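You operate a simulated robot arm through the tools that you are given. There is no shell and no other tool. Be economical: measure what you need, move in short steps, check, and stop when the job is done.

You run a simulated robot arm. Do the job below in one go: nothing can be reset, and whatever is moved stays where it is left.

TASK
Lay the white napkin on the mat and refill the holder with the yellow one.
Fine: raise the holder's arm first and lower it on the yellow napkin at the end.

It is judged by the outcome, as a careful person would: the job done as asked, and still so three seconds after it is handed in. It fails if anything else is knocked over, pushed out of place, dropped, spilled or broken. Flat cloth is picked up by pressing the open fingertips on it (5 to 10 N) and closing them slowly along it; thin cloth reads only 2 to 8 mm in the jaws.

THE ROBOT
A 7-joint arm with a two-finger parallel gripper on a trunk, on a base that drives. Base frame: it is fixed to the floor where the robot stands at the start and does not move with it; the origin is under the middle of the robot, x ahead of it, y to its left, z up. Readings come in cm, degrees, newtons and seconds.
With the tool pointing down near the work surface it reaches from about 30 to 72 cm from the robot's upright axis, wherever it stands. Its first joint turns from -166.0 to 166.0 degrees. Places, roughly: holder arm [80, -10, 80]; mat [50, -60, 80]; napkins [80, -10, 80]. Payload 1.57 kg.
The tool frame sits at the grasp point between the pads (the TCP): z along the fingers, y along the line on which they close. The tips reach 3 cm beyond it. Largest opening 8 cm; finger width 1.7, thickness 1.2; the body of the gripper, 4 by 8.2 cm, starts 8 cm behind the TCP.
Orientation is told as [roll, pitch, yaw] about the base's x, y, z axes, in that order, counted from this pose: with the fingers straight down and closing along the base's y, the tool's x points along the base's -x, its y along +y and its z along -z.

THE INTERFACE
- The arm moves only by the tool nudge_tool. Its argument "motion" is text: rows parted by semicolons, each of 6 numbers parted by spaces: the shift along the tool's x, y, z in cm, then the turn, a rotation vector about the tool's x, y, z in degrees. In form: tx ty tz wx wy wz; .... A call has 1 to 20 rows; each row shifts and turns the commanded pose from where the row before left it, along the tool's axes as they then stand. "hand" is the opening, from 0 (shut) to 1 (fully open), set as the call begins (left out, the last holds). Rows are played at 5 a second. More than 5 cm and 8.6 degrees between two rows, or a gripper value outside its range, and nothing of the call is played. A pose out of reach is approached as far as the arm can. The call stops where the force on the tool passes 40 N (or 10 N more than at its start, if that is more) or the arm is blocked; 0.2 s more then pass. The fingers move at their own pace (about 7.2 cm/s each) and stop on an object; they squeeze with about 43 N. The grip force told is the motor's: it shows also when the fingers shut on nothing. Time passes only in rows, and 0.2 s behind the last, so rows that do not move let the fingers close. The reply holds the time, the measured pose of the TCP, the force on the tool along the base axes, the opening and the grip force, in the units named above and with some noise, with the torque about the TCP (base axes, N m) and any sound that the robot's microphone picked up.
- Cameras (640 x 400 px; columns grow to the right, rows downward): "scene" is now at [-1.53, 8.48, 141.48]; the picture's right is [-0.65, -0.76, 0.00], its down [-0.50, 0.43, -0.75] and it looks along [0.57, -0.49, -0.66] (base axes); focal length 265 px, centre (320, 200). "wrist" rides on the gripper at [7.2, -0.7, -12.2] in the tool frame; the picture's right is [0.09, 1.00, 0.00], its down [-0.84, 0.08, -0.54] and it looks along [-0.54, 0.05, 0.84] (tool axes); focal length 238 px, centre (320, 200). There is no depth. A picture from a camera that has moved, and an enlarged one, comes with that camera's place and axes in the base frame and with its lens.
- snapshot(camera): a new picture of that camera. No time passes.
- raise_lower(by): slides the trunk up (or, below 0, down) by that many cm; the arm and the scene camera ride with it, the base frame stays. It gives what a move gives, with no picture.
- steer(legs): drives the robot by 1 to 6 legs, each [ahead, left, turn to the left] in cm, cm and degrees, along the robot's own axes; the way and the turn of a leg run together, so that a leg with both is an arc; at most 150 cm and 180 degrees a leg. The arm and the cameras ride along, it lands a little off, and it stops where it bumps. It gives what a move gives.
- pan_tilt(pan, tilt): turns the head with the scene camera to pan (to the left, within 86 degrees either way) and tilt (down, from -29 to 69), counted from straight ahead of the robot. It gives what a move gives.
- inspect(camera, box): a new picture of the part [left, top, right, bottom] of that camera's present view, enlarged. No time passes.
- finish_job(): hands the job in; it is judged then, once.

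Work in short steps. Places have to be worked out from the pictures, the camera data and where the tool is seen: move nearer, look again, correct. Check each grasp and each placing, and mend what went wrong. You have 120 turns and 98 pictures in all, those below and enlarged ones among them. Open the gripper and draw the arm clear of the work before you hand the job in, unless the task says otherwise; then end with one line.

The tools are called after "Call:" as name(argument=value, ...) on one line, values as JSON. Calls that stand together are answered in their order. nudge_tool: Moves the arm, as the interface text tells. Its arguments: {"type":"object","properties":{"motion":{"type":"string"},"hand":{"type":"number"}},"required":["motion"]} The other tools are called the same way: raise_lower (by) slides the trunk up or down; steer (legs) drives the base; pan_tilt (pan, tilt) turns the head that bears the scene camera; snapshot (camera) takes a picture; inspect (camera, box) takes an enlarged picture of a part of a camera's view; finish_job () hands the job in.

At the start:

```text
t: 0.0
position: [35.99, -9.04, 109.26]
tool_rot: [0.0, 0.1, 0.0]
ft_force: [1.0, -0.6, 0.6]
wrist_torque: [0.02, 0.0, 0.02]
opening: 8.01
grip_force: 0.1
trunk travel left (down, up): [-22.5, 25.5]
robot x, y, heading: [-0.29, 0.11, 0.1]
head pan, tilt: [-40.4, 41.3]
```

scene: 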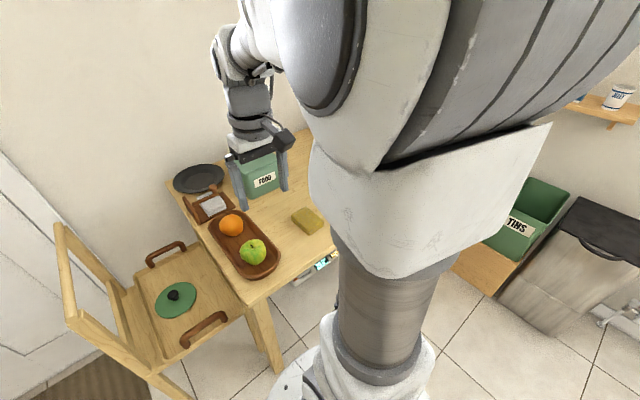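
wrist: 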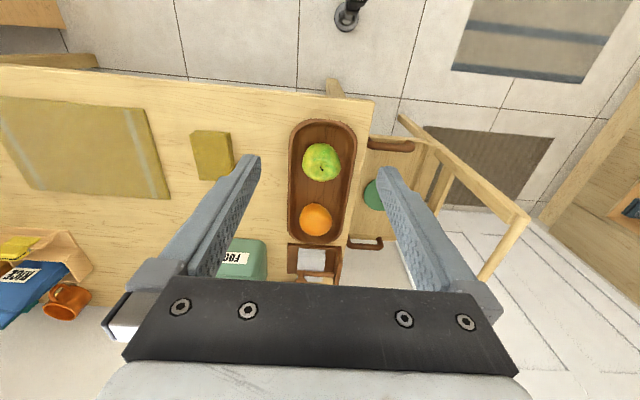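

The wrist view shows a small wooden holder with a white item, a mat, and some yellow things. I take enlarged looks to identify them.

Call:
inspect(camera="wrist", box=[240, 200, 400, 300])

Call:
inspect(camera="scene", box=[160, 130, 340, 290])

Call:
inspect(camera="wrist", box=[0, 80, 240, 330])

```text
4.00 times, centred on (320, 250) of wrist
camera zoom: at [28.83, -9.77, 121.43], right [-0.09, 1.0, 0.0], down [0.84, 0.08, 0.54], along [0.54, 0.05, -0.84], focal length 953 px, centre (320, 0)
```

zoom: 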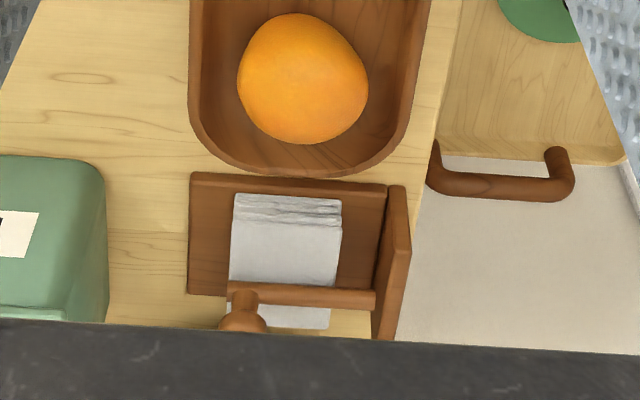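

```text
2.50 times, centred on (250, 210) of scene
camera zoom: at [-1.53, 8.48, 141.48], right [-0.65, -0.76, 0.0], down [-0.5, 0.43, -0.75], along [0.57, -0.49, -0.66], focal length 662 px, centre (495, 175)
```

zoom: 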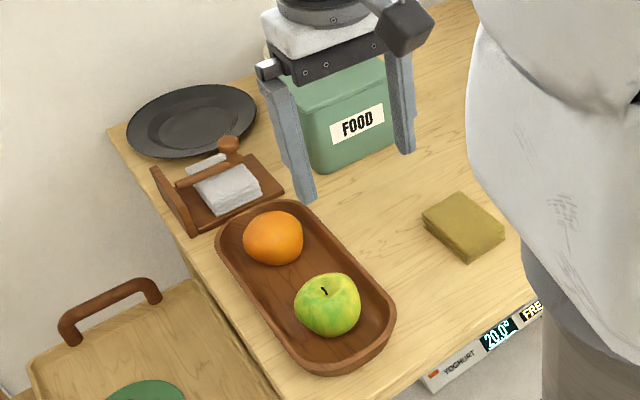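

```text
1.60 times, centred on (120, 205) of wrist
camera zoom: at [28.83, -9.77, 121.43], right [-0.09, 1.0, 0.0], down [0.84, 0.08, 0.54], along [0.54, 0.05, -0.84], focal length 381 px, centre (640, 192)
```

zoom: 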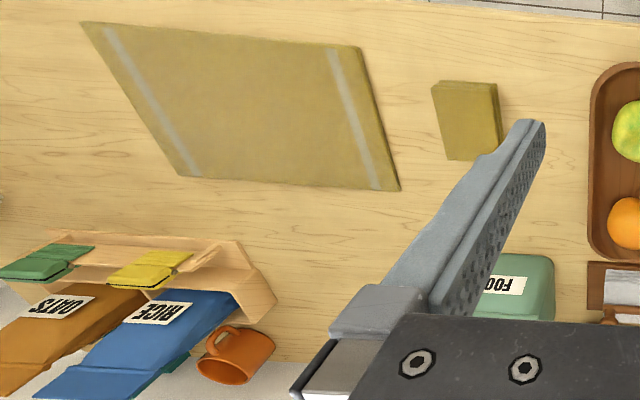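

The holder seems to be near (76,-7), the mustard folded cloth near (48,-29) and the mat near (50,-54). I go forward at this height to look at the holder from above.

Call:
nudge_tool(motion="-5 0 0 0 0 0;-5 0 0 0 0 0;-5 0 0 0 0 0;-5 0 0 0 0 0", hand=1)

Call:
snapshot(camera="wrist")

Call:
snapshot(camera="scene")

```text
t: 1.0
position: [56.04, -9.29, 109.1]
tool_rot: [0.0, 0.0, 0.0]
ft_force: [-0.2, -0.2, 0.4]
wrist_torque: [0.0, 0.0, -0.01]
opening: 8.0
grip_force: 0.0
trunk travel left (down, up): [-22.5, 25.5]
robot x, y, heading: [-0.2, -0.08, 0.3]
head pan, tilt: [-40.4, 41.3]
```

```text
92 pictures are left
camera wrist: at [48.87, -9.96, 121.32], right [-0.09, 1.0, 0.0], down [0.84, 0.08, 0.54], along [0.54, 0.05, -0.84], focal length 238 px, centre (320, 200)
```

wrist: 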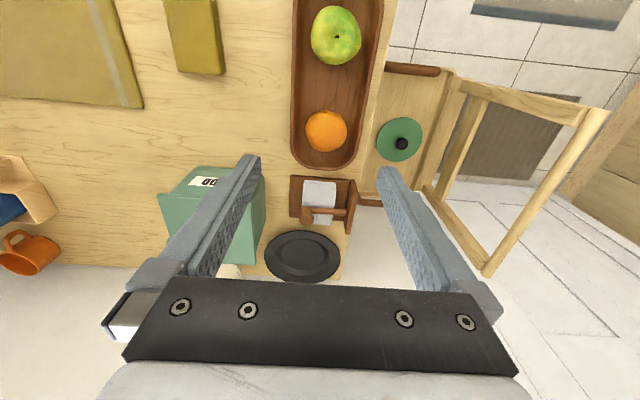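

```text
91 pictures are left
camera scene: at [-1.55, 8.48, 141.48], right [-0.65, -0.76, 0.0], down [-0.5, 0.43, -0.75], along [0.57, -0.49, -0.66], focal length 265 px, centre (320, 200)
```

scene: 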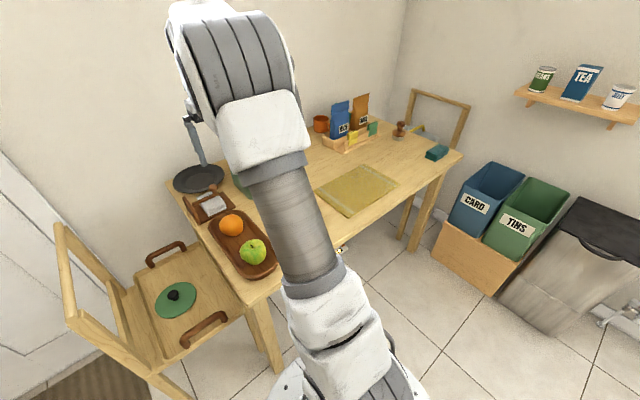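

By parallax, the napkin's near edge is at about (72,-8,78). I zoom on the holder and on the yellow cloth.

Call:
inspect(camera="wrist", box=[260, 160, 388, 240])

Call:
inspect(camera="scene", box=[160, 150, 256, 230])

Call:
inspect(camera="scene", box=[300, 80, 470, 200])

```text
5.00 times, centred on (324, 200) of wrist
camera zoom: at [48.87, -9.96, 121.32], right [-0.09, 1.0, 0.0], down [0.84, 0.08, 0.54], along [0.54, 0.05, -0.84], focal length 1192 px, centre (300, 200)
```

zoom: 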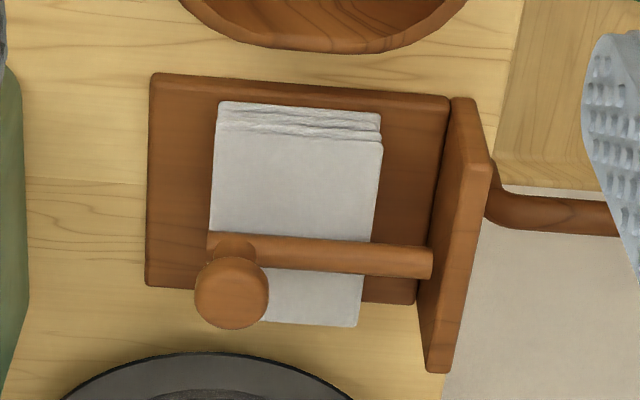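

```text
5.00 times, centred on (208, 190) of scene
camera zoom: at [-1.55, 8.48, 141.48], right [-0.65, -0.76, 0.0], down [-0.5, 0.43, -0.75], along [0.57, -0.49, -0.66], focal length 1323 px, centre (880, 250)
```

zoom: 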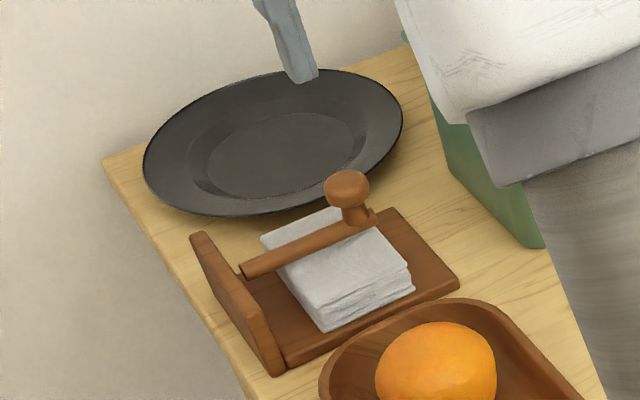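

```text
3.33 times, centred on (385, 140) of scene
camera zoom: at [-1.55, 8.48, 141.48], right [-0.65, -0.76, 0.0], down [-0.5, 0.43, -0.75], along [0.57, -0.49, -0.66], focal length 882 px, centre (103, 400)
```

zoom: 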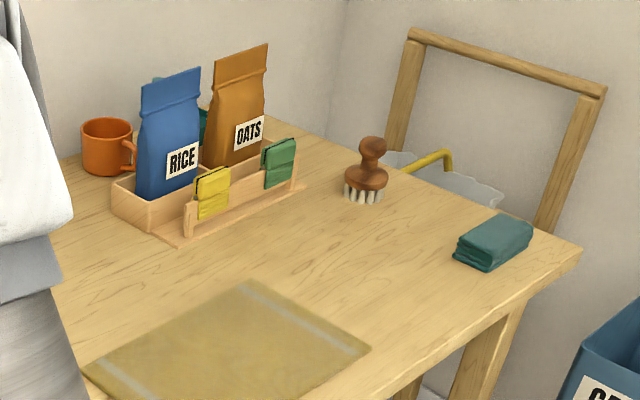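

The arm bar lies along y at x≈78.5 over the white napkin (x 72–84, y −11 to −4.5), knob top near (79,−10.3,82.7), hinged at the plate at y≈−1. It's beyond 72 cm reach, so I check the floor space ahead before driving.

Call:
pan_tilt(pan=0, tilt=62)

Call:
snapshot(camera="scene")

```text
t: 2.1
position: [56.01, -9.32, 109.1]
tool_rot: [0.0, 0.0, 0.0]
ft_force: [-0.9, -1.0, 0.5]
wrist_torque: [0.0, 0.04, -0.02]
opening: 8.01
grip_force: 0.1
trunk travel left (down, up): [-22.5, 25.5]
robot x, y, heading: [-0.03, -0.14, 0.1]
head pan, tilt: [0.0, 62.0]
```

```text
87 pictures are left
camera scene: at [-1.49, 13.92, 138.78], right [0.0, -1.0, 0.0], down [-0.88, 0.0, -0.47], along [0.47, 0.0, -0.88], focal length 265 px, centre (320, 200)
```

scene: 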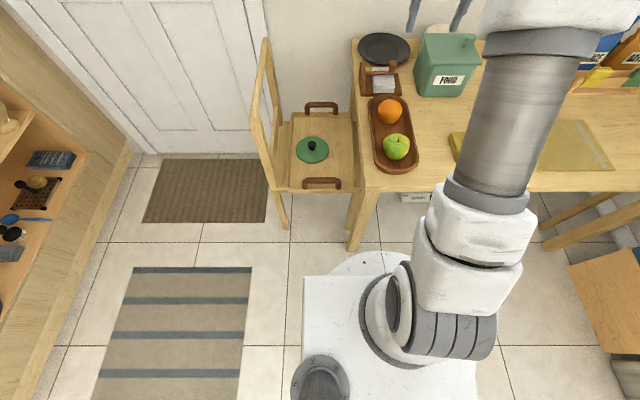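

The floor ahead is clear but for a table leg near (40,-6) and some item under the table. I zoom in on both before driving.

Call:
inspect(camera="scene", box=[320, 170, 448, 260])

Call:
pan_tilt(pan=-65, tilt=60)

Call:
snapshot(camera="scene")

```text
4.44 times, centred on (384, 215) of scene
camera zoom: at [-1.49, 13.92, 138.78], right [0.0, -1.0, 0.0], down [-0.88, 0.0, -0.47], along [0.47, 0.0, -0.88], focal length 1176 px, centre (36, 133)
```

zoom: 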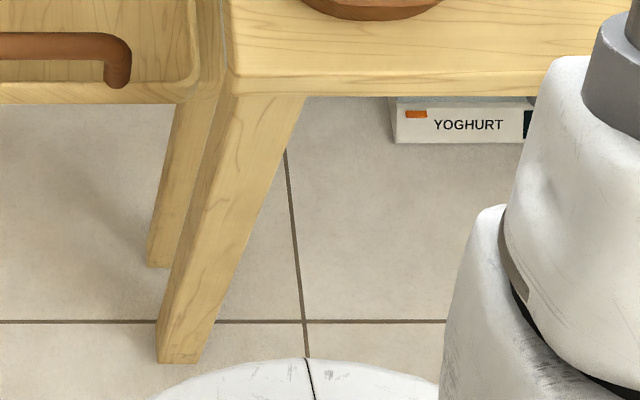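

```text
t: 3.4
position: [56.03, -9.24, 109.06]
tool_rot: [0.0, 0.0, 0.0]
ft_force: [-0.4, 0.3, 0.4]
wrist_torque: [-0.02, 0.0, -0.03]
opening: 8.01
grip_force: 0.0
trunk travel left (down, up): [-22.5, 25.5]
robot x, y, heading: [0.11, -0.03, 0.1]
head pan, tilt: [-65.0, 60.0]
```

```text
85 pictures are left
camera scene: at [-5.11, 7.89, 139.01], right [-0.91, -0.42, 0.0], down [-0.37, 0.78, -0.5], along [0.21, -0.45, -0.87], focal length 265 px, centre (320, 200)
```

scene: 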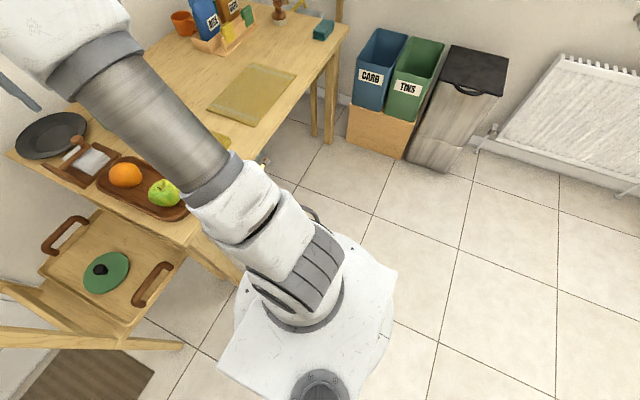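

The under-table item stands on the floor far back (x≳70); the leg foot is at about (41,−4). I drive right 27 then ahead 14, passing well clear of the leg.

Call:
steer(legs=[[0, -27, 0], [14, 0, 0]])

Call:
snapshot(camera="wrist")

```text
t: 7.2
position: [69.97, -36.06, 109.21]
tool_rot: [0.0, 0.0, 0.1]
ft_force: [0.7, 0.6, -0.4]
wrist_torque: [0.0, 0.02, -0.01]
opening: 8.01
grip_force: 0.1
trunk travel left (down, up): [-22.5, 25.5]
robot x, y, heading: [13.58, -26.98, 0.1]
head pan, tilt: [-65.0, 60.0]
```

```text
84 pictures are left
camera wrist: at [62.7, -36.78, 121.32], right [-0.09, 1.0, 0.0], down [0.84, 0.08, 0.54], along [0.54, 0.05, -0.84], focal length 238 px, centre (320, 200)
```

wrist: 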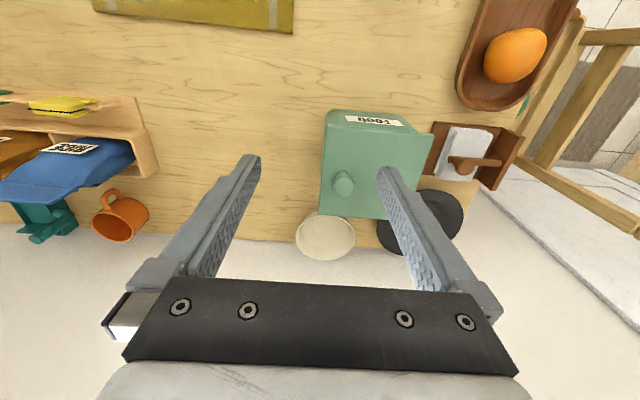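

Landed at (13.6,−27). The food box stands right of the holder (y<−18). I swing the tool over to the holder for a close look.

Call:
nudge_tool(motion="0 4.7 0 0 0 0;0 4.7 0 0 0 0;0 4.7 0 0 0 0;0 4.7 0 0 0 0;0 4.7 0 0 0 0;0 4.7 0 0 0 0;0 0 4 0 0 0;0 0 4 0 0 0")

Call:
snapshot(camera="wrist")

Call:
pan_tilt(pan=20, tilt=40)

Call:
snapshot(camera="scene")

```text
t: 9.0
position: [69.98, -7.84, 101.13]
tool_rot: [0.0, 0.0, -0.1]
ft_force: [0.1, -0.4, 0.6]
wrist_torque: [0.02, -0.04, -0.01]
opening: 7.99
grip_force: 0.2
trunk travel left (down, up): [-22.5, 25.5]
robot x, y, heading: [14.05, -26.81, -0.3]
head pan, tilt: [-65.0, 60.0]
```

```text
83 pictures are left
camera wrist: at [62.74, -8.59, 113.38], right [-0.09, 1.0, 0.0], down [0.84, 0.08, 0.54], along [0.54, 0.05, -0.84], focal length 238 px, centre (320, 200)
```

wrist: 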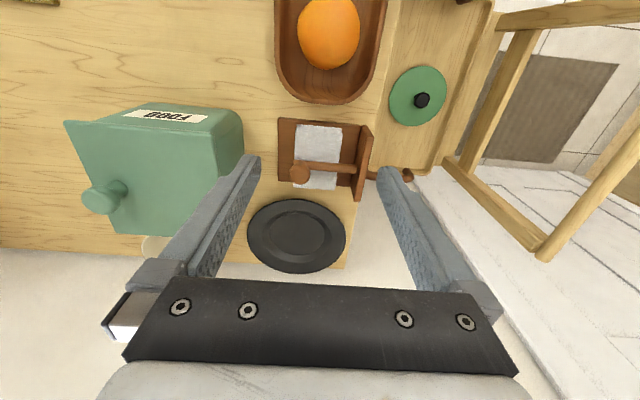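

```text
t: 10.6
position: [69.97, -8.01, 101.25]
tool_rot: [0.1, 0.0, 0.0]
ft_force: [0.2, 0.3, -0.7]
wrist_torque: [0.0, 0.04, -0.01]
opening: 8.01
grip_force: 0.1
trunk travel left (down, up): [-22.5, 25.5]
robot x, y, heading: [13.55, -26.82, -0.2]
head pan, tilt: [20.0, 40.0]
```

```text
82 pictures are left
camera scene: at [13.92, -10.01, 141.68], right [0.34, -0.94, 0.0], down [-0.6, -0.22, -0.77], along [0.72, 0.26, -0.64], focal length 265 px, centre (320, 200)
```

scene: 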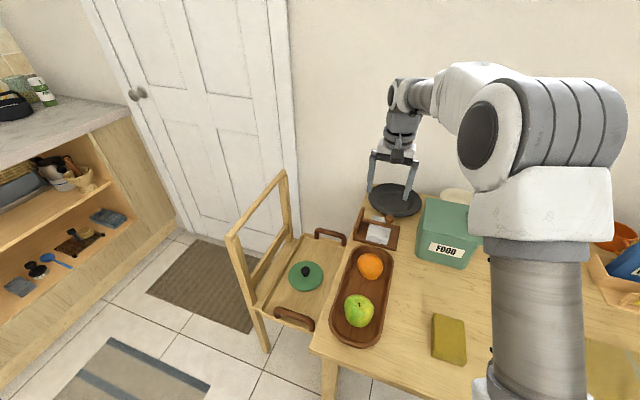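

Call:
inspect(camera="wrist", box=[260, 100, 388, 210])

Call:
inspect(camera="scene", box=[340, 170, 490, 270])

```text
3.64 times, centred on (324, 155) of wrist
camera zoom: at [62.76, -8.61, 113.43], right [-0.09, 1.0, 0.0], down [0.84, 0.08, 0.54], along [0.54, 0.05, -0.84], focal length 867 px, centre (306, 364)
```

zoom: 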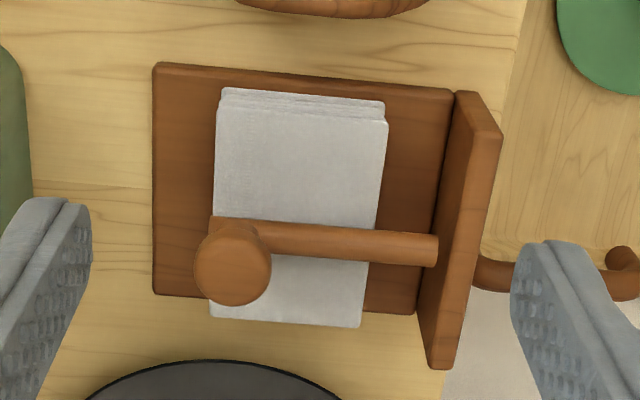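

```text
4.00 times, centred on (415, 220) of scene
camera zoom: at [13.92, -10.01, 141.68], right [0.34, -0.94, 0.0], down [-0.6, -0.22, -0.77], along [0.72, 0.26, -0.64], focal length 1058 px, centre (-60, 120)
```

zoom: 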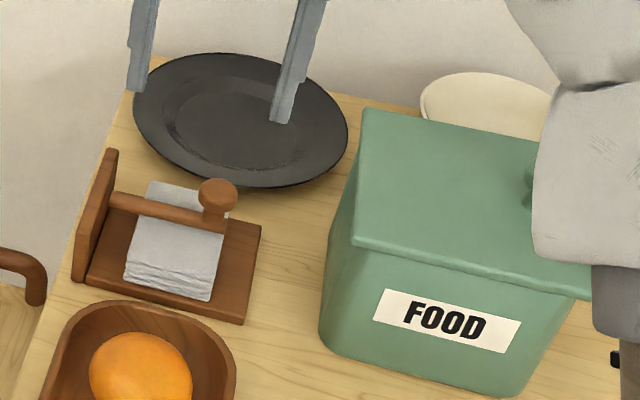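

Knob top is at about (78,−10.1,83.8), radius ~1.5, hinge near (78,−1.5,80). I turn the tool so the jaws close along x (parallel to the hinge axis), and move above the knob.

Call:
nudge_tool(motion="0 0 0 0 0 -8.2;0 0 0 0 0 -8.2;0 0 0 0 0 -8.2;0 0 0 0 0 -8.2;0 0 0 0 0 -8.2;0 0 0 0 0 -8.2;0 0 0 0 0 -8.2;0 0 0 0 0 -8.2;0 0 0 0 0 -8.2;0 0 0 0 0 -8.2;0 0 0 0 0 -8;1 -4 0 0 0 0;1.1 -4 0 0 0 0;0 0 4 0 0 0;0 0 0 0 0 0")

Call:
snapshot(camera="wrist")

Call:
inspect(camera="scene", box=[340, 130, 490, 270])

```text
t: 13.8
position: [77.8, -10.02, 96.98]
tool_rot: [-0.1, 0.0, 90.0]
ft_force: [0.9, 0.2, -0.3]
wrist_torque: [-0.05, 0.0, 0.0]
opening: 8.02
grip_force: 0.0
trunk travel left (down, up): [-22.5, 25.5]
robot x, y, heading: [13.99, -26.82, -0.2]
head pan, tilt: [20.0, 40.0]
```

```text
79 pictures are left
camera wrist: at [78.5, -17.2, 109.24], right [-1.0, -0.09, 0.0], down [-0.08, 0.84, 0.54], along [-0.05, 0.54, -0.84], focal length 238 px, centre (320, 200)
```

wrist: 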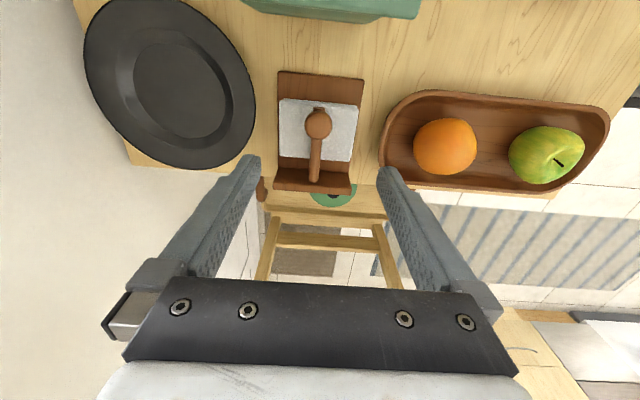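

```text
2.86 times, centred on (415, 200) of scene
camera zoom: at [13.92, -10.0, 141.68], right [0.34, -0.94, 0.0], down [-0.6, -0.22, -0.77], along [0.72, 0.26, -0.64], focal length 756 px, centre (49, 200)
```

zoom: 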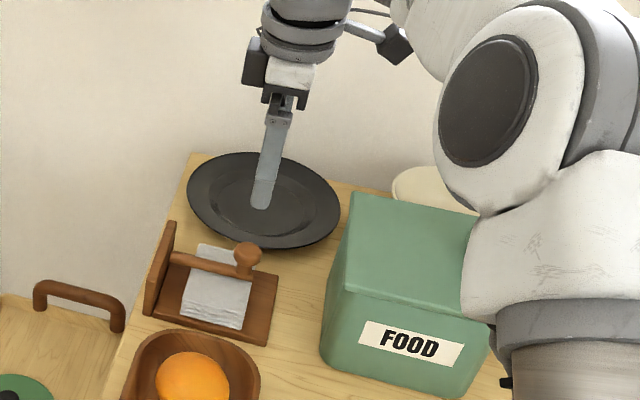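

The jaws are lined up over the knob at (78,−10.3). I narrow them to about 5 cm and descend to TCP z≈83.

Call:
nudge_tool(motion="0.2 -0.2 3 0 0 0;0 0 3 0 0 0;0 0 3 0 0 0;0 0 3 0 0 0;0 0 1.8 0 0 0;0 0 0 0 0 0", hand=0.65)

Call:
snapshot(camera="wrist")

Call:
inspect(camera="scene", box=[340, 150, 450, 270])

```text
t: 15.2
position: [78.12, -9.96, 83.28]
tool_rot: [0.0, 0.0, 90.0]
ft_force: [0.4, 0.6, 0.7]
wrist_torque: [0.01, -0.03, 0.03]
opening: 5.2
grip_force: 0.0
trunk travel left (down, up): [-22.5, 25.5]
robot x, y, heading: [13.92, -26.7, 0.0]
head pan, tilt: [20.0, 40.0]
```

```text
77 pictures are left
camera wrist: at [78.7, -17.34, 95.46], right [-1.0, -0.09, 0.0], down [-0.08, 0.84, 0.54], along [-0.05, 0.54, -0.84], focal length 238 px, centre (320, 200)
```

wrist: 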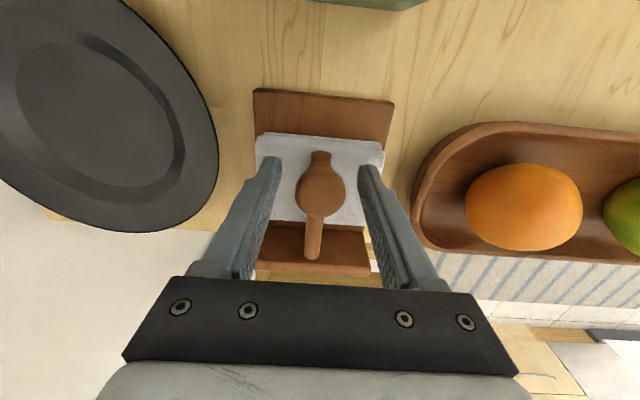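

```text
3.33 times, centred on (395, 210) of scene
camera zoom: at [13.92, -10.0, 141.68], right [0.34, -0.94, 0.0], down [-0.6, -0.22, -0.77], along [0.72, 0.26, -0.64], focal length 882 px, centre (70, 167)
```

zoom: 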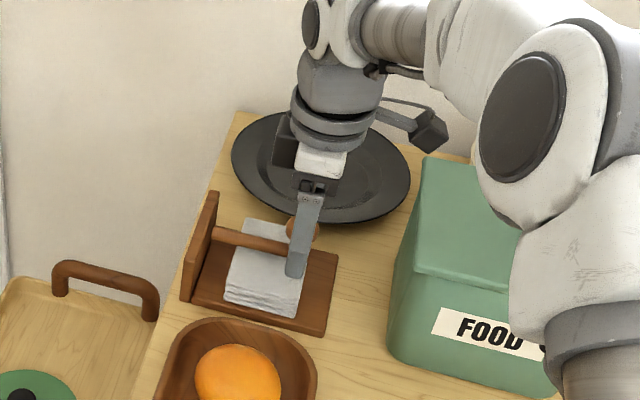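

The knob sits centred between the fingers, perhaps 0.5 cm further to −y. I shift a little and close on it.

Call:
nudge_tool(motion="0.4 0 0.2 0 0 0;0 0 0 0 0 0;0 0 0 0 0 0;0 0 0 0 0 0", hand=0)

```text
t: 16.2
position: [77.99, -10.48, 83.21]
tool_rot: [-0.1, 0.0, 90.1]
ft_force: [-1.1, 5.7, 3.2]
wrist_torque: [0.18, 0.02, 0.06]
opening: 2.87
grip_force: 38.8
trunk travel left (down, up): [-22.5, 25.5]
robot x, y, heading: [13.86, -27.01, -0.1]
head pan, tilt: [20.0, 40.0]
```

Knob gripped (2.87 cm). I lift along an arc about the hinge, halfway first.

Call:
nudge_tool(motion="-0.35 0 -0.8 0 0 0;-0.38 0 -0.77 0 0 0;-0.45 0 -0.7 0 0 0;-0.5 0 -0.66 0 0 0;-0.57 0 -0.61 0 0 0;-0.61 0 -0.57 0 0 0")

Call:
inspect(camera="scene", box=[340, 130, 450, 270])

```text
t: 17.6
position: [78.2, -7.73, 87.2]
tool_rot: [0.0, 0.1, 89.9]
ft_force: [0.0, -0.3, -5.8]
wrist_torque: [-0.41, -0.02, -0.02]
opening: 2.86
grip_force: 38.5
trunk travel left (down, up): [-22.5, 25.5]
robot x, y, heading: [14.41, -26.74, -0.0]
head pan, tilt: [20.0, 40.0]
```

```text
2.86 times, centred on (395, 200) of scene
camera zoom: at [13.95, -9.99, 141.68], right [0.34, -0.94, 0.0], down [-0.6, -0.22, -0.77], along [0.72, 0.26, -0.64], focal length 756 px, centre (106, 200)
```

zoom: 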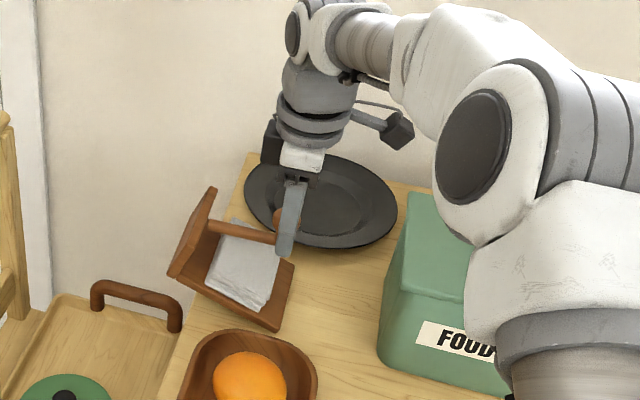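

The whole holder tilted with the arm rather than the arm turning at the plate, so I lower it straight back the same way and study the hinge.

Call:
nudge_tool(motion="0.61 0 0.57 0 0 0;0.57 0 0.61 0 0 0;0.5 0 0.66 0 0 0;0.45 0 0.7 0 0 0;0.38 0 0.77 0 0 0;0.35 0 0.8 0 0 0;0 0 0 0 0 0")

Call:
inspect(camera="scene", box=[350, 170, 430, 270])

Call:
inspect(camera="wrist", box=[240, 70, 400, 290])

```text
t: 19.2
position: [78.08, -10.52, 83.13]
tool_rot: [0.0, -0.1, 90.0]
ft_force: [-1.3, 2.5, 2.4]
wrist_torque: [0.04, 0.5, -0.07]
opening: 2.86
grip_force: 38.9
trunk travel left (down, up): [-22.5, 25.5]
robot x, y, heading: [13.95, -26.92, -0.1]
head pan, tilt: [20.0, 40.0]
```

```text
4.00 times, centred on (390, 220) of scene
camera zoom: at [13.9, -9.99, 141.69], right [0.34, -0.94, 0.0], down [-0.6, -0.22, -0.77], along [0.72, 0.26, -0.64], focal length 1058 px, centre (40, 120)
```

zoom: 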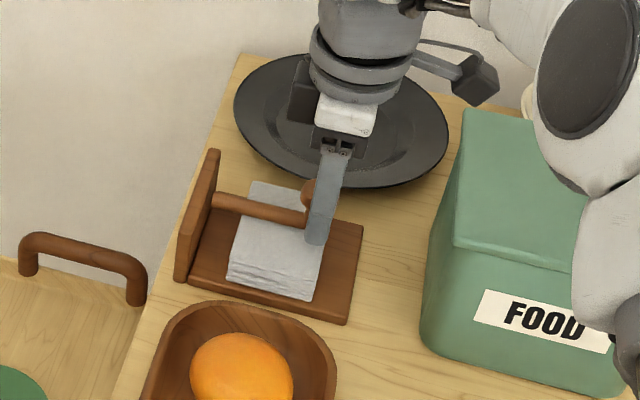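

```text
1.82 times, centred on (320, 180) of wrist
camera zoom: at [78.74, -17.71, 95.35], right [-1.0, -0.09, 0.0], down [-0.08, 0.84, 0.54], along [-0.05, 0.54, -0.84], focal length 433 px, centre (320, 236)
```

zoom: 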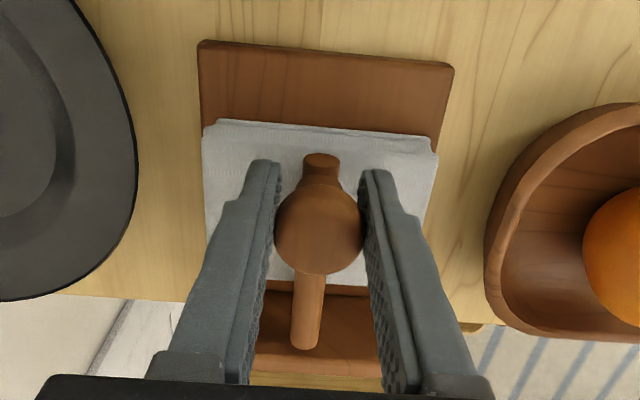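

Looking closer, the tilted view showed the bar kept its angle while the plate side lifted: the hinge does turn, but my rigid grip stopped the knob from rotating. Everything is back in place; now I turn the tool together with the arm along the arc.

Call:
nudge_tool(motion="-0.25 0 -0.63 0 4 0;-0.25 0 -0.63 0 4 0;-0.25 0 -0.63 0 4 0;-0.25 0 -0.63 0 4 0;-0.25 0 -0.63 0 4 0")

Call:
inspect(camera="scene", box=[350, 150, 450, 270])

```text
t: 20.4
position: [78.05, -8.91, 85.99]
tool_rot: [0.0, 20.1, 90.1]
ft_force: [1.1, 0.1, -4.9]
wrist_torque: [-0.24, -0.2, 0.02]
opening: 2.86
grip_force: 38.5
trunk travel left (down, up): [-22.5, 25.5]
robot x, y, heading: [13.95, -27.16, 0.2]
head pan, tilt: [20.0, 40.0]
```

```text
3.33 times, centred on (400, 210) of scene
camera zoom: at [13.95, -9.99, 141.67], right [0.34, -0.94, 0.0], down [-0.6, -0.22, -0.77], along [0.72, 0.26, -0.64], focal length 882 px, centre (53, 167)
```

zoom: 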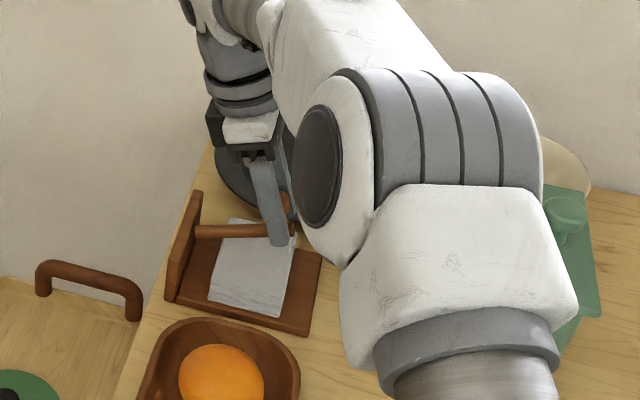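

The arm is now rotating (about 20°) with the holder flat. I continue the arc.

Call:
nudge_tool(motion="-0.25 0 -0.63 0 4 0;-0.25 0 -0.63 0 4 0;-0.25 0 -0.63 0 4 0;-0.25 0 -0.63 0 4 0;-0.25 0 -0.63 0 4 0")

Call:
snapshot(camera="scene")

Call:
snapshot(camera="wrist")

```text
t: 21.6
position: [76.82, -7.43, 88.46]
tool_rot: [0.1, 40.0, 90.0]
ft_force: [-0.9, 1.9, -4.0]
wrist_torque: [0.06, -0.17, 0.07]
opening: 2.87
grip_force: 38.4
out of reach, approached as far as the arm can: row 5
trunk travel left (down, up): [-22.5, 25.5]
robot x, y, heading: [13.82, -27.0, 0.0]
head pan, tilt: [20.0, 40.0]
```

```text
71 pictures are left
camera scene: at [13.95, -9.98, 141.67], right [0.34, -0.94, 0.0], down [-0.6, -0.22, -0.77], along [0.72, 0.26, -0.64], focal length 265 px, centre (320, 200)
```

scene: 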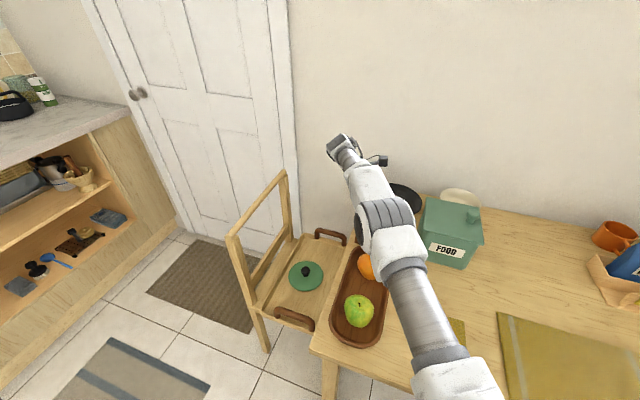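

```text
70 pictures are left
camera wrist: at [77.48, -5.04, 102.38], right [-1.0, -0.07, 0.06], down [-0.08, 0.99, -0.12], along [-0.05, -0.13, -0.99], focal length 238 px, centre (320, 200)
```

wrist: 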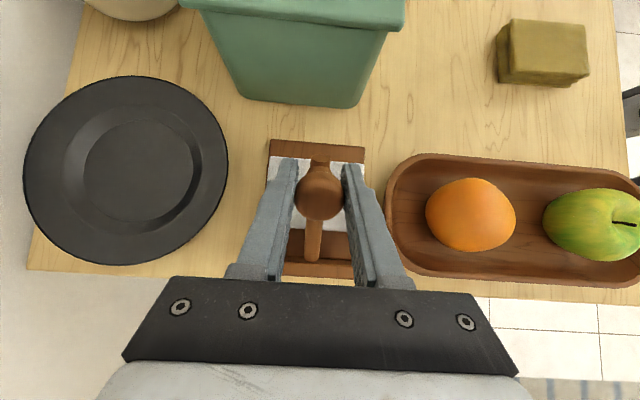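

Reach ends at about 36–40°. I back off one step to relieve the sideways strain, then open and see whether the arm stays up by itself.

Call:
nudge_tool(motion="0.2 0 0.635 0 -4 0;0 0 0 0 0 0;0 0 0 0 0 0")

Call:
nudge_tool(motion="0 0 0 0 0 0;0 0 0 0 0 0;0 0 0 0 0 0", hand=0.6)

Call:
snapshot(camera="wrist")

```text
t: 22.4
position: [76.78, -7.91, 87.99]
tool_rot: [0.1, 36.1, 90.0]
ft_force: [1.4, -0.5, -4.6]
wrist_torque: [-0.32, 0.08, 0.08]
opening: 2.87
grip_force: 38.4
trunk travel left (down, up): [-22.5, 25.5]
robot x, y, heading: [13.86, -27.01, 0.0]
head pan, tilt: [20.0, 40.0]
```

```text
t: 23.2
position: [76.82, -7.98, 88.15]
tool_rot: [0.0, 36.0, 90.0]
ft_force: [-0.8, 0.5, 0.1]
wrist_torque: [0.02, 0.0, 0.01]
opening: 4.83
grip_force: 0.1
trunk travel left (down, up): [-22.5, 25.5]
robot x, y, heading: [13.54, -26.77, -0.1]
head pan, tilt: [20.0, 40.0]
```

```text
69 pictures are left
camera wrist: at [77.46, -6.59, 102.22], right [-1.0, -0.07, 0.05], down [-0.08, 1.0, -0.05], along [-0.05, -0.06, -1.0], focal length 238 px, centre (320, 200)
```

wrist: 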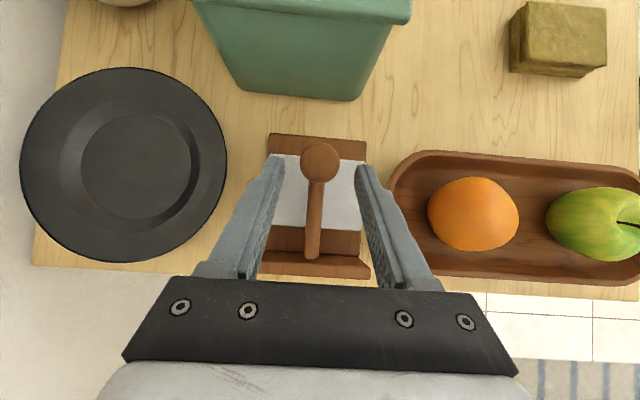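

On opening, the arm dropped back onto the napkin (and the holder sits ~1 cm nearer, x≈76.8). So it must go past vertical. I return the open jaws to the knob along the same arc and test a gentler squeeze that lets the knob pivot.

Call:
nudge_tool(motion="0.2 0 0.635 0 -4 0;0.2 0 0.635 0 -4 0;0.2 0 0.635 0 -4 0;0.2 0 0.635 0 -4 0;0.2 0 0.635 0 -4 0;0.2 0 0.635 0 -4 0;0.2 0 0.635 0 -4 0;0.2 0 0.635 0 -4 0;0.2 0 0.6 0 -4 0", hand=0.6)

Call:
snapshot(camera="wrist")

Call:
pan_tilt(pan=20, tilt=68)

Call:
snapshot(camera="scene")

```text
t: 25.2
position: [76.83, -11.31, 83.45]
tool_rot: [0.0, 0.0, 90.0]
ft_force: [0.4, -0.2, 1.5]
wrist_torque: [-0.03, 0.0, -0.03]
opening: 4.8
grip_force: 0.0
trunk travel left (down, up): [-22.5, 25.5]
robot x, y, heading: [13.77, -26.66, 0.2]
head pan, tilt: [20.0, 40.0]
```

```text
68 pictures are left
camera wrist: at [77.46, -18.68, 95.72], right [-1.0, -0.09, 0.0], down [-0.08, 0.84, 0.54], along [-0.05, 0.54, -0.84], focal length 238 px, centre (320, 200)
```

wrist: 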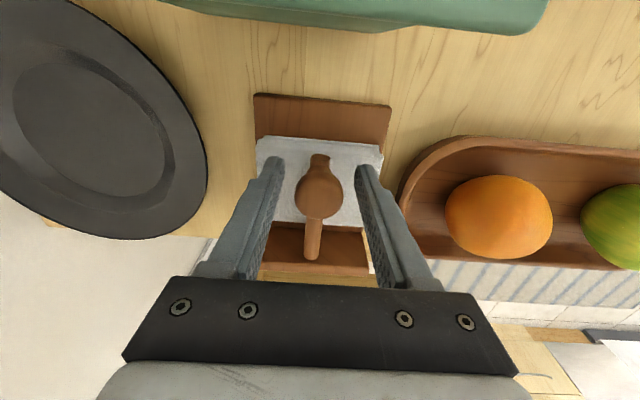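

```text
t: 26.1
position: [76.86, -11.43, 83.46]
tool_rot: [0.0, 0.0, 90.0]
ft_force: [0.1, 0.3, 0.1]
wrist_torque: [0.01, 0.0, 0.01]
opening: 4.8
grip_force: 0.0
trunk travel left (down, up): [-22.5, 25.5]
robot x, y, heading: [13.68, -26.55, -0.1]
head pan, tilt: [20.0, 68.0]
```

```text
67 pictures are left
camera scene: at [11.28, -10.96, 138.15], right [0.34, -0.94, 0.0], down [-0.87, -0.32, -0.38], along [0.35, 0.13, -0.93], focal length 265 px, centre (320, 200)
```

scene: 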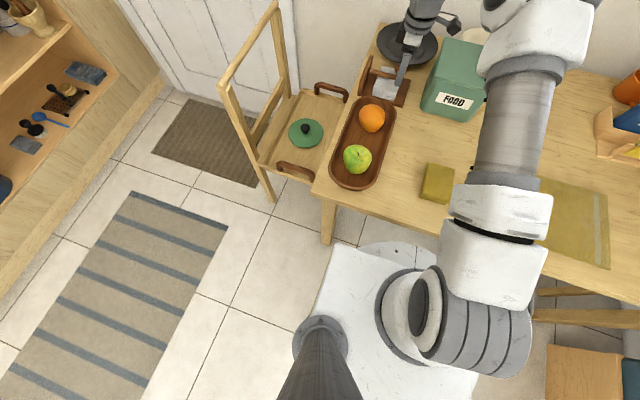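

The holder shifted about 1 cm (knob now ≈(76.8,−11.7)). I try a softer squeeze by commanding an opening just under the knob's width.

Call:
nudge_tool(motion="0.3 0 0.3 0 0 0;0 0 0 0 0 0;0 0 0 0 0 0", hand=0.35)

```text
t: 26.9
position: [76.78, -11.93, 83.16]
tool_rot: [0.1, 0.1, 90.0]
ft_force: [1.6, 0.2, 0.0]
wrist_torque: [-0.01, 0.0, 0.01]
opening: 2.93
grip_force: 0.4
trunk travel left (down, up): [-22.5, 25.5]
robot x, y, heading: [13.41, -26.65, 0.1]
head pan, tilt: [20.0, 68.0]
```

Call:
nudge_tool(motion="0 0 0 0 0 0;0 0 0 0 0 0", hand=0.33)

```text
t: 27.5
position: [76.81, -11.82, 83.18]
tool_rot: [0.1, 0.1, 89.9]
ft_force: [0.1, -1.2, -0.6]
wrist_torque: [-0.47, -0.11, -0.03]
opening: 2.88
grip_force: 39.2
trunk travel left (down, up): [-22.5, 25.5]
robot x, y, heading: [13.99, -26.5, 0.2]
head pan, tilt: [20.0, 68.0]
```

Call:
nudge_tool(motion="0 0 0 0 0 0;0 0 0 0 0 0;0 0 0 0 0 0", hand=0.345)

```text
t: 28.3
position: [76.91, -11.8, 83.22]
tool_rot: [-0.1, -0.1, 89.9]
ft_force: [-0.6, -0.3, -1.0]
wrist_torque: [-0.36, 0.14, -0.01]
opening: 2.85
grip_force: 38.2
trunk travel left (down, up): [-22.5, 25.5]
robot x, y, heading: [13.78, -26.79, 0.1]
head pan, tilt: [20.0, 68.0]
```

The squeeze is all-or-nothing. New plan: release, re-approach with the tool tilted 40° toward +x, jaws closing along y, so that turning the arm swings the hand toward the robot's reachable side instead of away. Release and rise first, then re-orient.

Call:
nudge_tool(motion="0 0 0 0 0 0;0 0 0 0 0 0;0 0 -4 0 0 0;0 0 -4 0 0 0;0 0 -4 0 0 0;0 0 -3 0 0 0;0 0 0 0 0 8.2;0 0 0 0 0 8.2;0 0 0 0 0 8.2;0 0 0 0 0 8.2;0 0 0 0 0 8.2;0 0 0 0 0 8.2;0 0 0 0 0 8.2;0 0 0 0 0 8.2;0 0 0 0 0 8.2;0 0 0 0 0 8.2;0 0 0 0 0 8", hand=0.65)

Call:
nudge_tool(motion="0 0 0 0 -8 0;0 0 0 0 -8 0;0 0 0 0 -8 0;0 0 0 0 -8 0;0 0 0 0 -8 0;0 0 0 0 0 0")

Call:
snapshot(camera="wrist")

Call:
pan_tilt(pan=20, tilt=45)

Call:
snapshot(camera="scene")

```text
t: 31.9
position: [76.86, -11.63, 98.34]
tool_rot: [0.0, 0.0, -0.1]
ft_force: [-0.3, 0.0, 0.2]
wrist_torque: [-0.01, 0.0, 0.02]
opening: 5.2
grip_force: 0.1
trunk travel left (down, up): [-22.5, 25.5]
robot x, y, heading: [13.96, -26.7, 0.0]
head pan, tilt: [20.0, 68.0]
```

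```text
t: 33.3
position: [76.79, -11.69, 98.28]
tool_rot: [0.0, -40.2, -0.1]
ft_force: [-0.7, 0.0, -0.3]
wrist_torque: [-0.01, 0.01, 0.0]
opening: 5.23
grip_force: 0.1
trunk travel left (down, up): [-22.5, 25.5]
robot x, y, heading: [13.91, -26.92, -0.2]
head pan, tilt: [20.0, 68.0]
```

```text
66 pictures are left
camera wrist: at [63.42, -12.44, 102.96], right [-0.07, 1.0, -0.06], down [0.29, 0.08, 0.95], along [0.95, 0.05, -0.3], focal length 238 px, centre (320, 200)
```

wrist: 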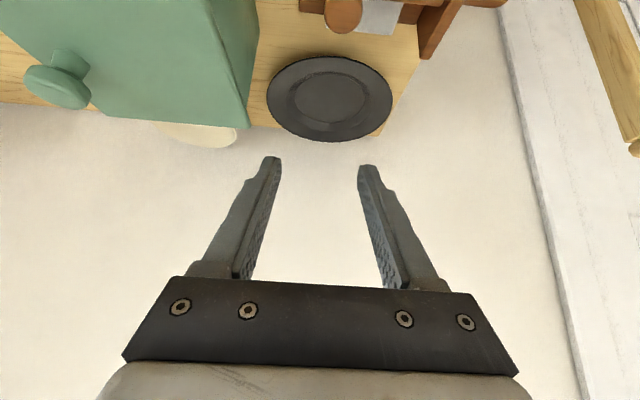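

```text
t: 34.2
position: [76.72, -11.75, 98.21]
tool_rot: [0.0, -39.9, 0.0]
ft_force: [0.4, 0.4, 0.0]
wrist_torque: [-0.01, 0.01, 0.02]
opening: 5.22
grip_force: 0.0
trunk travel left (down, up): [-22.5, 25.5]
robot x, y, heading: [14.02, -27.03, -0.0]
head pan, tilt: [20.0, 45.0]
```

```text
65 pictures are left
camera scene: at [13.56, -10.13, 140.95], right [0.34, -0.94, 0.0], down [-0.66, -0.24, -0.71], along [0.66, 0.24, -0.71], focal length 265 px, centre (320, 200)
```

scene: 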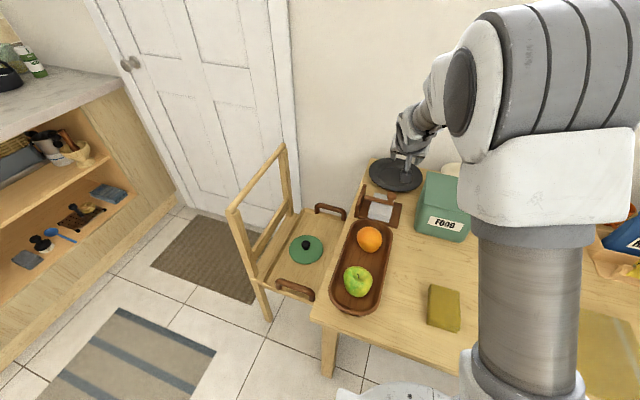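

The tilted posture is reached. I descend 12 cm vertically toward the knob and look.

Call:
nudge_tool(motion="1.93 0 2.3 0 0 0;1.93 0 2.3 0 0 0;1.93 0 2.3 0 0 0;1.93 0 2.3 0 0 0;0 0 0 0 0 0")

Call:
snapshot(camera="wrist")

Call:
inspect(camera="scene", box=[330, 130, 480, 270])

```text
t: 35.4
position: [76.84, -11.62, 86.22]
tool_rot: [0.0, -40.1, 0.0]
ft_force: [-0.3, -0.2, 1.0]
wrist_torque: [-0.01, -0.01, 0.0]
opening: 5.21
grip_force: 0.1
trunk travel left (down, up): [-22.5, 25.5]
robot x, y, heading: [14.06, -26.78, 0.2]
head pan, tilt: [20.0, 45.0]
```

```text
64 pictures are left
camera wrist: at [63.46, -12.42, 90.95], right [-0.07, 1.0, -0.06], down [0.29, 0.08, 0.95], along [0.95, 0.05, -0.3], focal length 238 px, centre (320, 200)
```

wrist: 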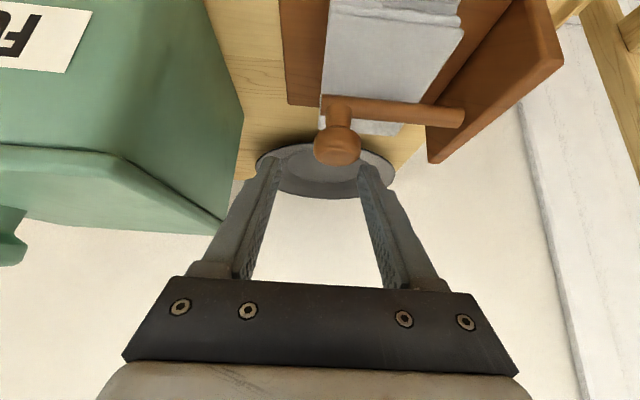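

```text
2.86 times, centred on (405, 200) of scene
camera zoom: at [13.57, -10.12, 140.95], right [0.34, -0.94, 0.0], down [-0.66, -0.24, -0.71], along [0.66, 0.24, -0.71], focal length 756 px, centre (77, 200)
```

zoom: 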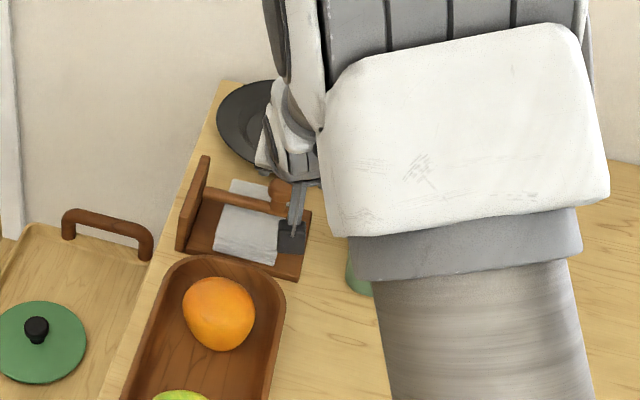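

Knob estimated at y≈−11.0 from here. I shift +0.6 in y, descend 3 cm and close.

Call:
nudge_tool(motion="0.95 0.6 1.15 0 0 0;0.95 0 1.15 0 0 0;0 0 0 0 0 0", hand=0.65)

Call:
snapshot(camera="wrist")

```text
t: 36.2
position: [76.78, -11.15, 83.22]
tool_rot: [0.1, -40.0, 0.0]
ft_force: [0.3, 0.4, 0.4]
wrist_torque: [-0.01, -0.02, -0.01]
opening: 5.17
grip_force: 0.1
trunk travel left (down, up): [-22.5, 25.5]
robot x, y, heading: [13.98, -26.76, 0.1]
head pan, tilt: [20.0, 45.0]
```

```text
62 pictures are left
camera wrist: at [63.44, -11.78, 87.97], right [-0.07, 1.0, -0.06], down [0.29, 0.08, 0.95], along [0.95, 0.05, -0.3], focal length 238 px, centre (320, 200)
```

wrist: 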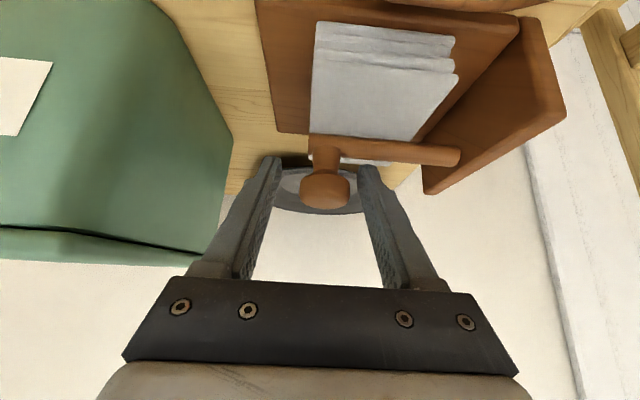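

Knob is nicely between the pads (0.3 cm off). I centre and close.

Call:
nudge_tool(motion="0 0.25 0 0 0 0;0 0 0 0 0 0;0 0 0 0 0 0;0 0 0 0 0 0", hand=0)

```text
t: 37.2
position: [76.75, -10.91, 83.19]
tool_rot: [0.1, -40.0, 0.0]
ft_force: [-1.4, -1.2, 1.5]
wrist_torque: [0.14, 0.01, -0.02]
opening: 2.92
grip_force: 38.9
trunk travel left (down, up): [-22.5, 25.5]
robot x, y, heading: [13.83, -26.84, -0.1]
head pan, tilt: [20.0, 45.0]
```

Gripped. Now the arc: rotating about the hinge line in 4° steps expressed in the tilted tool frame, 20° first.

Call:
nudge_tool(motion="-0.394 0.245 -0.470 3.064 0 -2.572;-0.394 0.245 -0.470 3.064 0 -2.572;-0.394 0.245 -0.470 3.064 0 -2.572;-0.394 0.245 -0.470 3.064 0 -2.572;-0.394 0.245 -0.470 3.064 0 -2.572")

Call:
snapshot(camera="wrist")

Call:
inspect(camera="scene", box=[330, 130, 480, 270])

```text
t: 38.4
position: [76.74, -9.14, 86.0]
tool_rot: [-25.5, -37.1, 16.3]
ft_force: [-0.2, 0.7, -0.3]
wrist_torque: [-0.2, -0.01, 0.0]
opening: 2.91
grip_force: 38.9
trunk travel left (down, up): [-22.5, 25.5]
robot x, y, heading: [13.87, -26.54, -0.0]
head pan, tilt: [20.0, 45.0]
```

```text
61 pictures are left
camera wrist: at [63.41, -8.24, 90.65], right [-0.07, 0.91, -0.4], down [0.29, 0.4, 0.87], along [0.95, -0.05, -0.3], focal length 238 px, centre (320, 200)
```

wrist: 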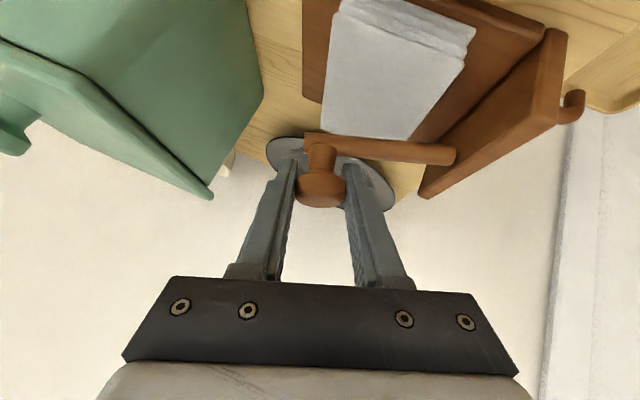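

```text
2.86 times, centred on (405, 200) of scene
camera zoom: at [13.6, -10.12, 140.95], right [0.34, -0.94, 0.0], down [-0.66, -0.24, -0.71], along [0.66, 0.24, -0.71], focal length 756 px, centre (77, 200)
```

zoom: 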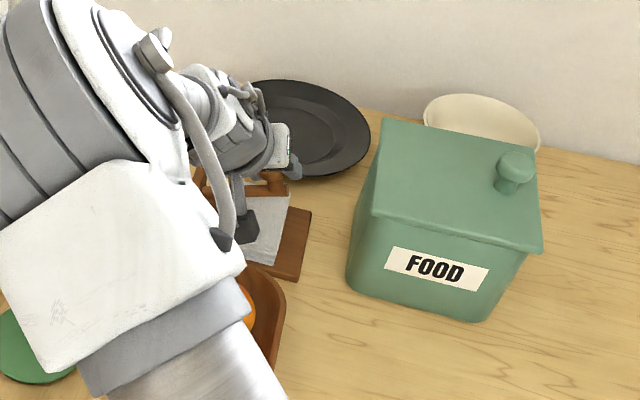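

Forces stay near zero and the base's visible edge hasn't moved. I continue another 20°.

Call:
nudge_tool(motion="-0.394 0.245 -0.470 3.064 0 -2.572;-0.394 0.245 -0.470 3.064 0 -2.572;-0.394 0.245 -0.470 3.064 0 -2.572;-0.394 0.245 -0.470 3.064 0 -2.572;-0.394 0.245 -0.470 3.064 0 -2.572")

Call:
snapshot(camera="wrist")

Call:
snapshot(camera="scene")

```text
t: 39.6
position: [76.73, -6.71, 88.13]
tool_rot: [-47.7, -29.5, 28.4]
ft_force: [0.1, 0.7, 0.0]
wrist_torque: [-0.1, 0.16, -0.02]
opening: 2.94
grip_force: 39.2
trunk travel left (down, up): [-22.5, 25.5]
robot x, y, heading: [13.51, -26.99, -0.0]
head pan, tilt: [20.0, 45.0]
```

```text
59 pictures are left
camera wrist: at [63.46, -4.22, 92.17], right [-0.07, 0.72, -0.69], down [0.29, 0.67, 0.68], along [0.95, -0.15, -0.26], focal length 238 px, centre (320, 200)
```

wrist: 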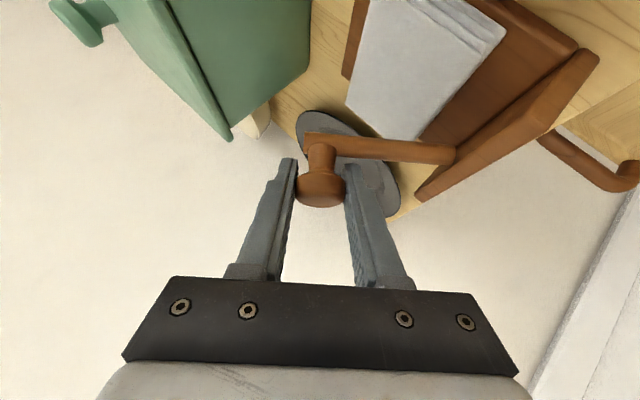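

```text
58 pictures are left
camera scene: at [13.6, -10.12, 140.95], right [0.34, -0.94, 0.0], down [-0.66, -0.24, -0.71], along [0.66, 0.24, -0.71], focal length 265 px, centre (320, 200)
```

scene: 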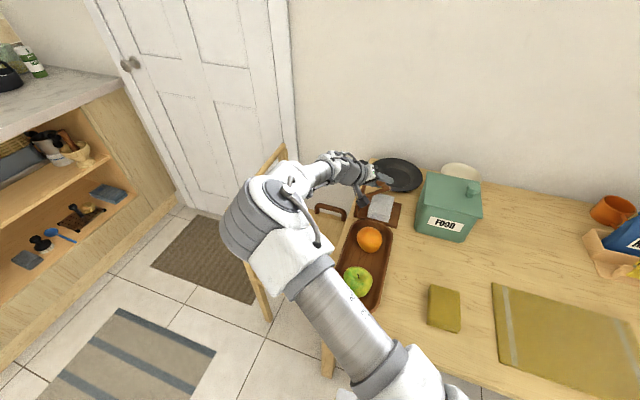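

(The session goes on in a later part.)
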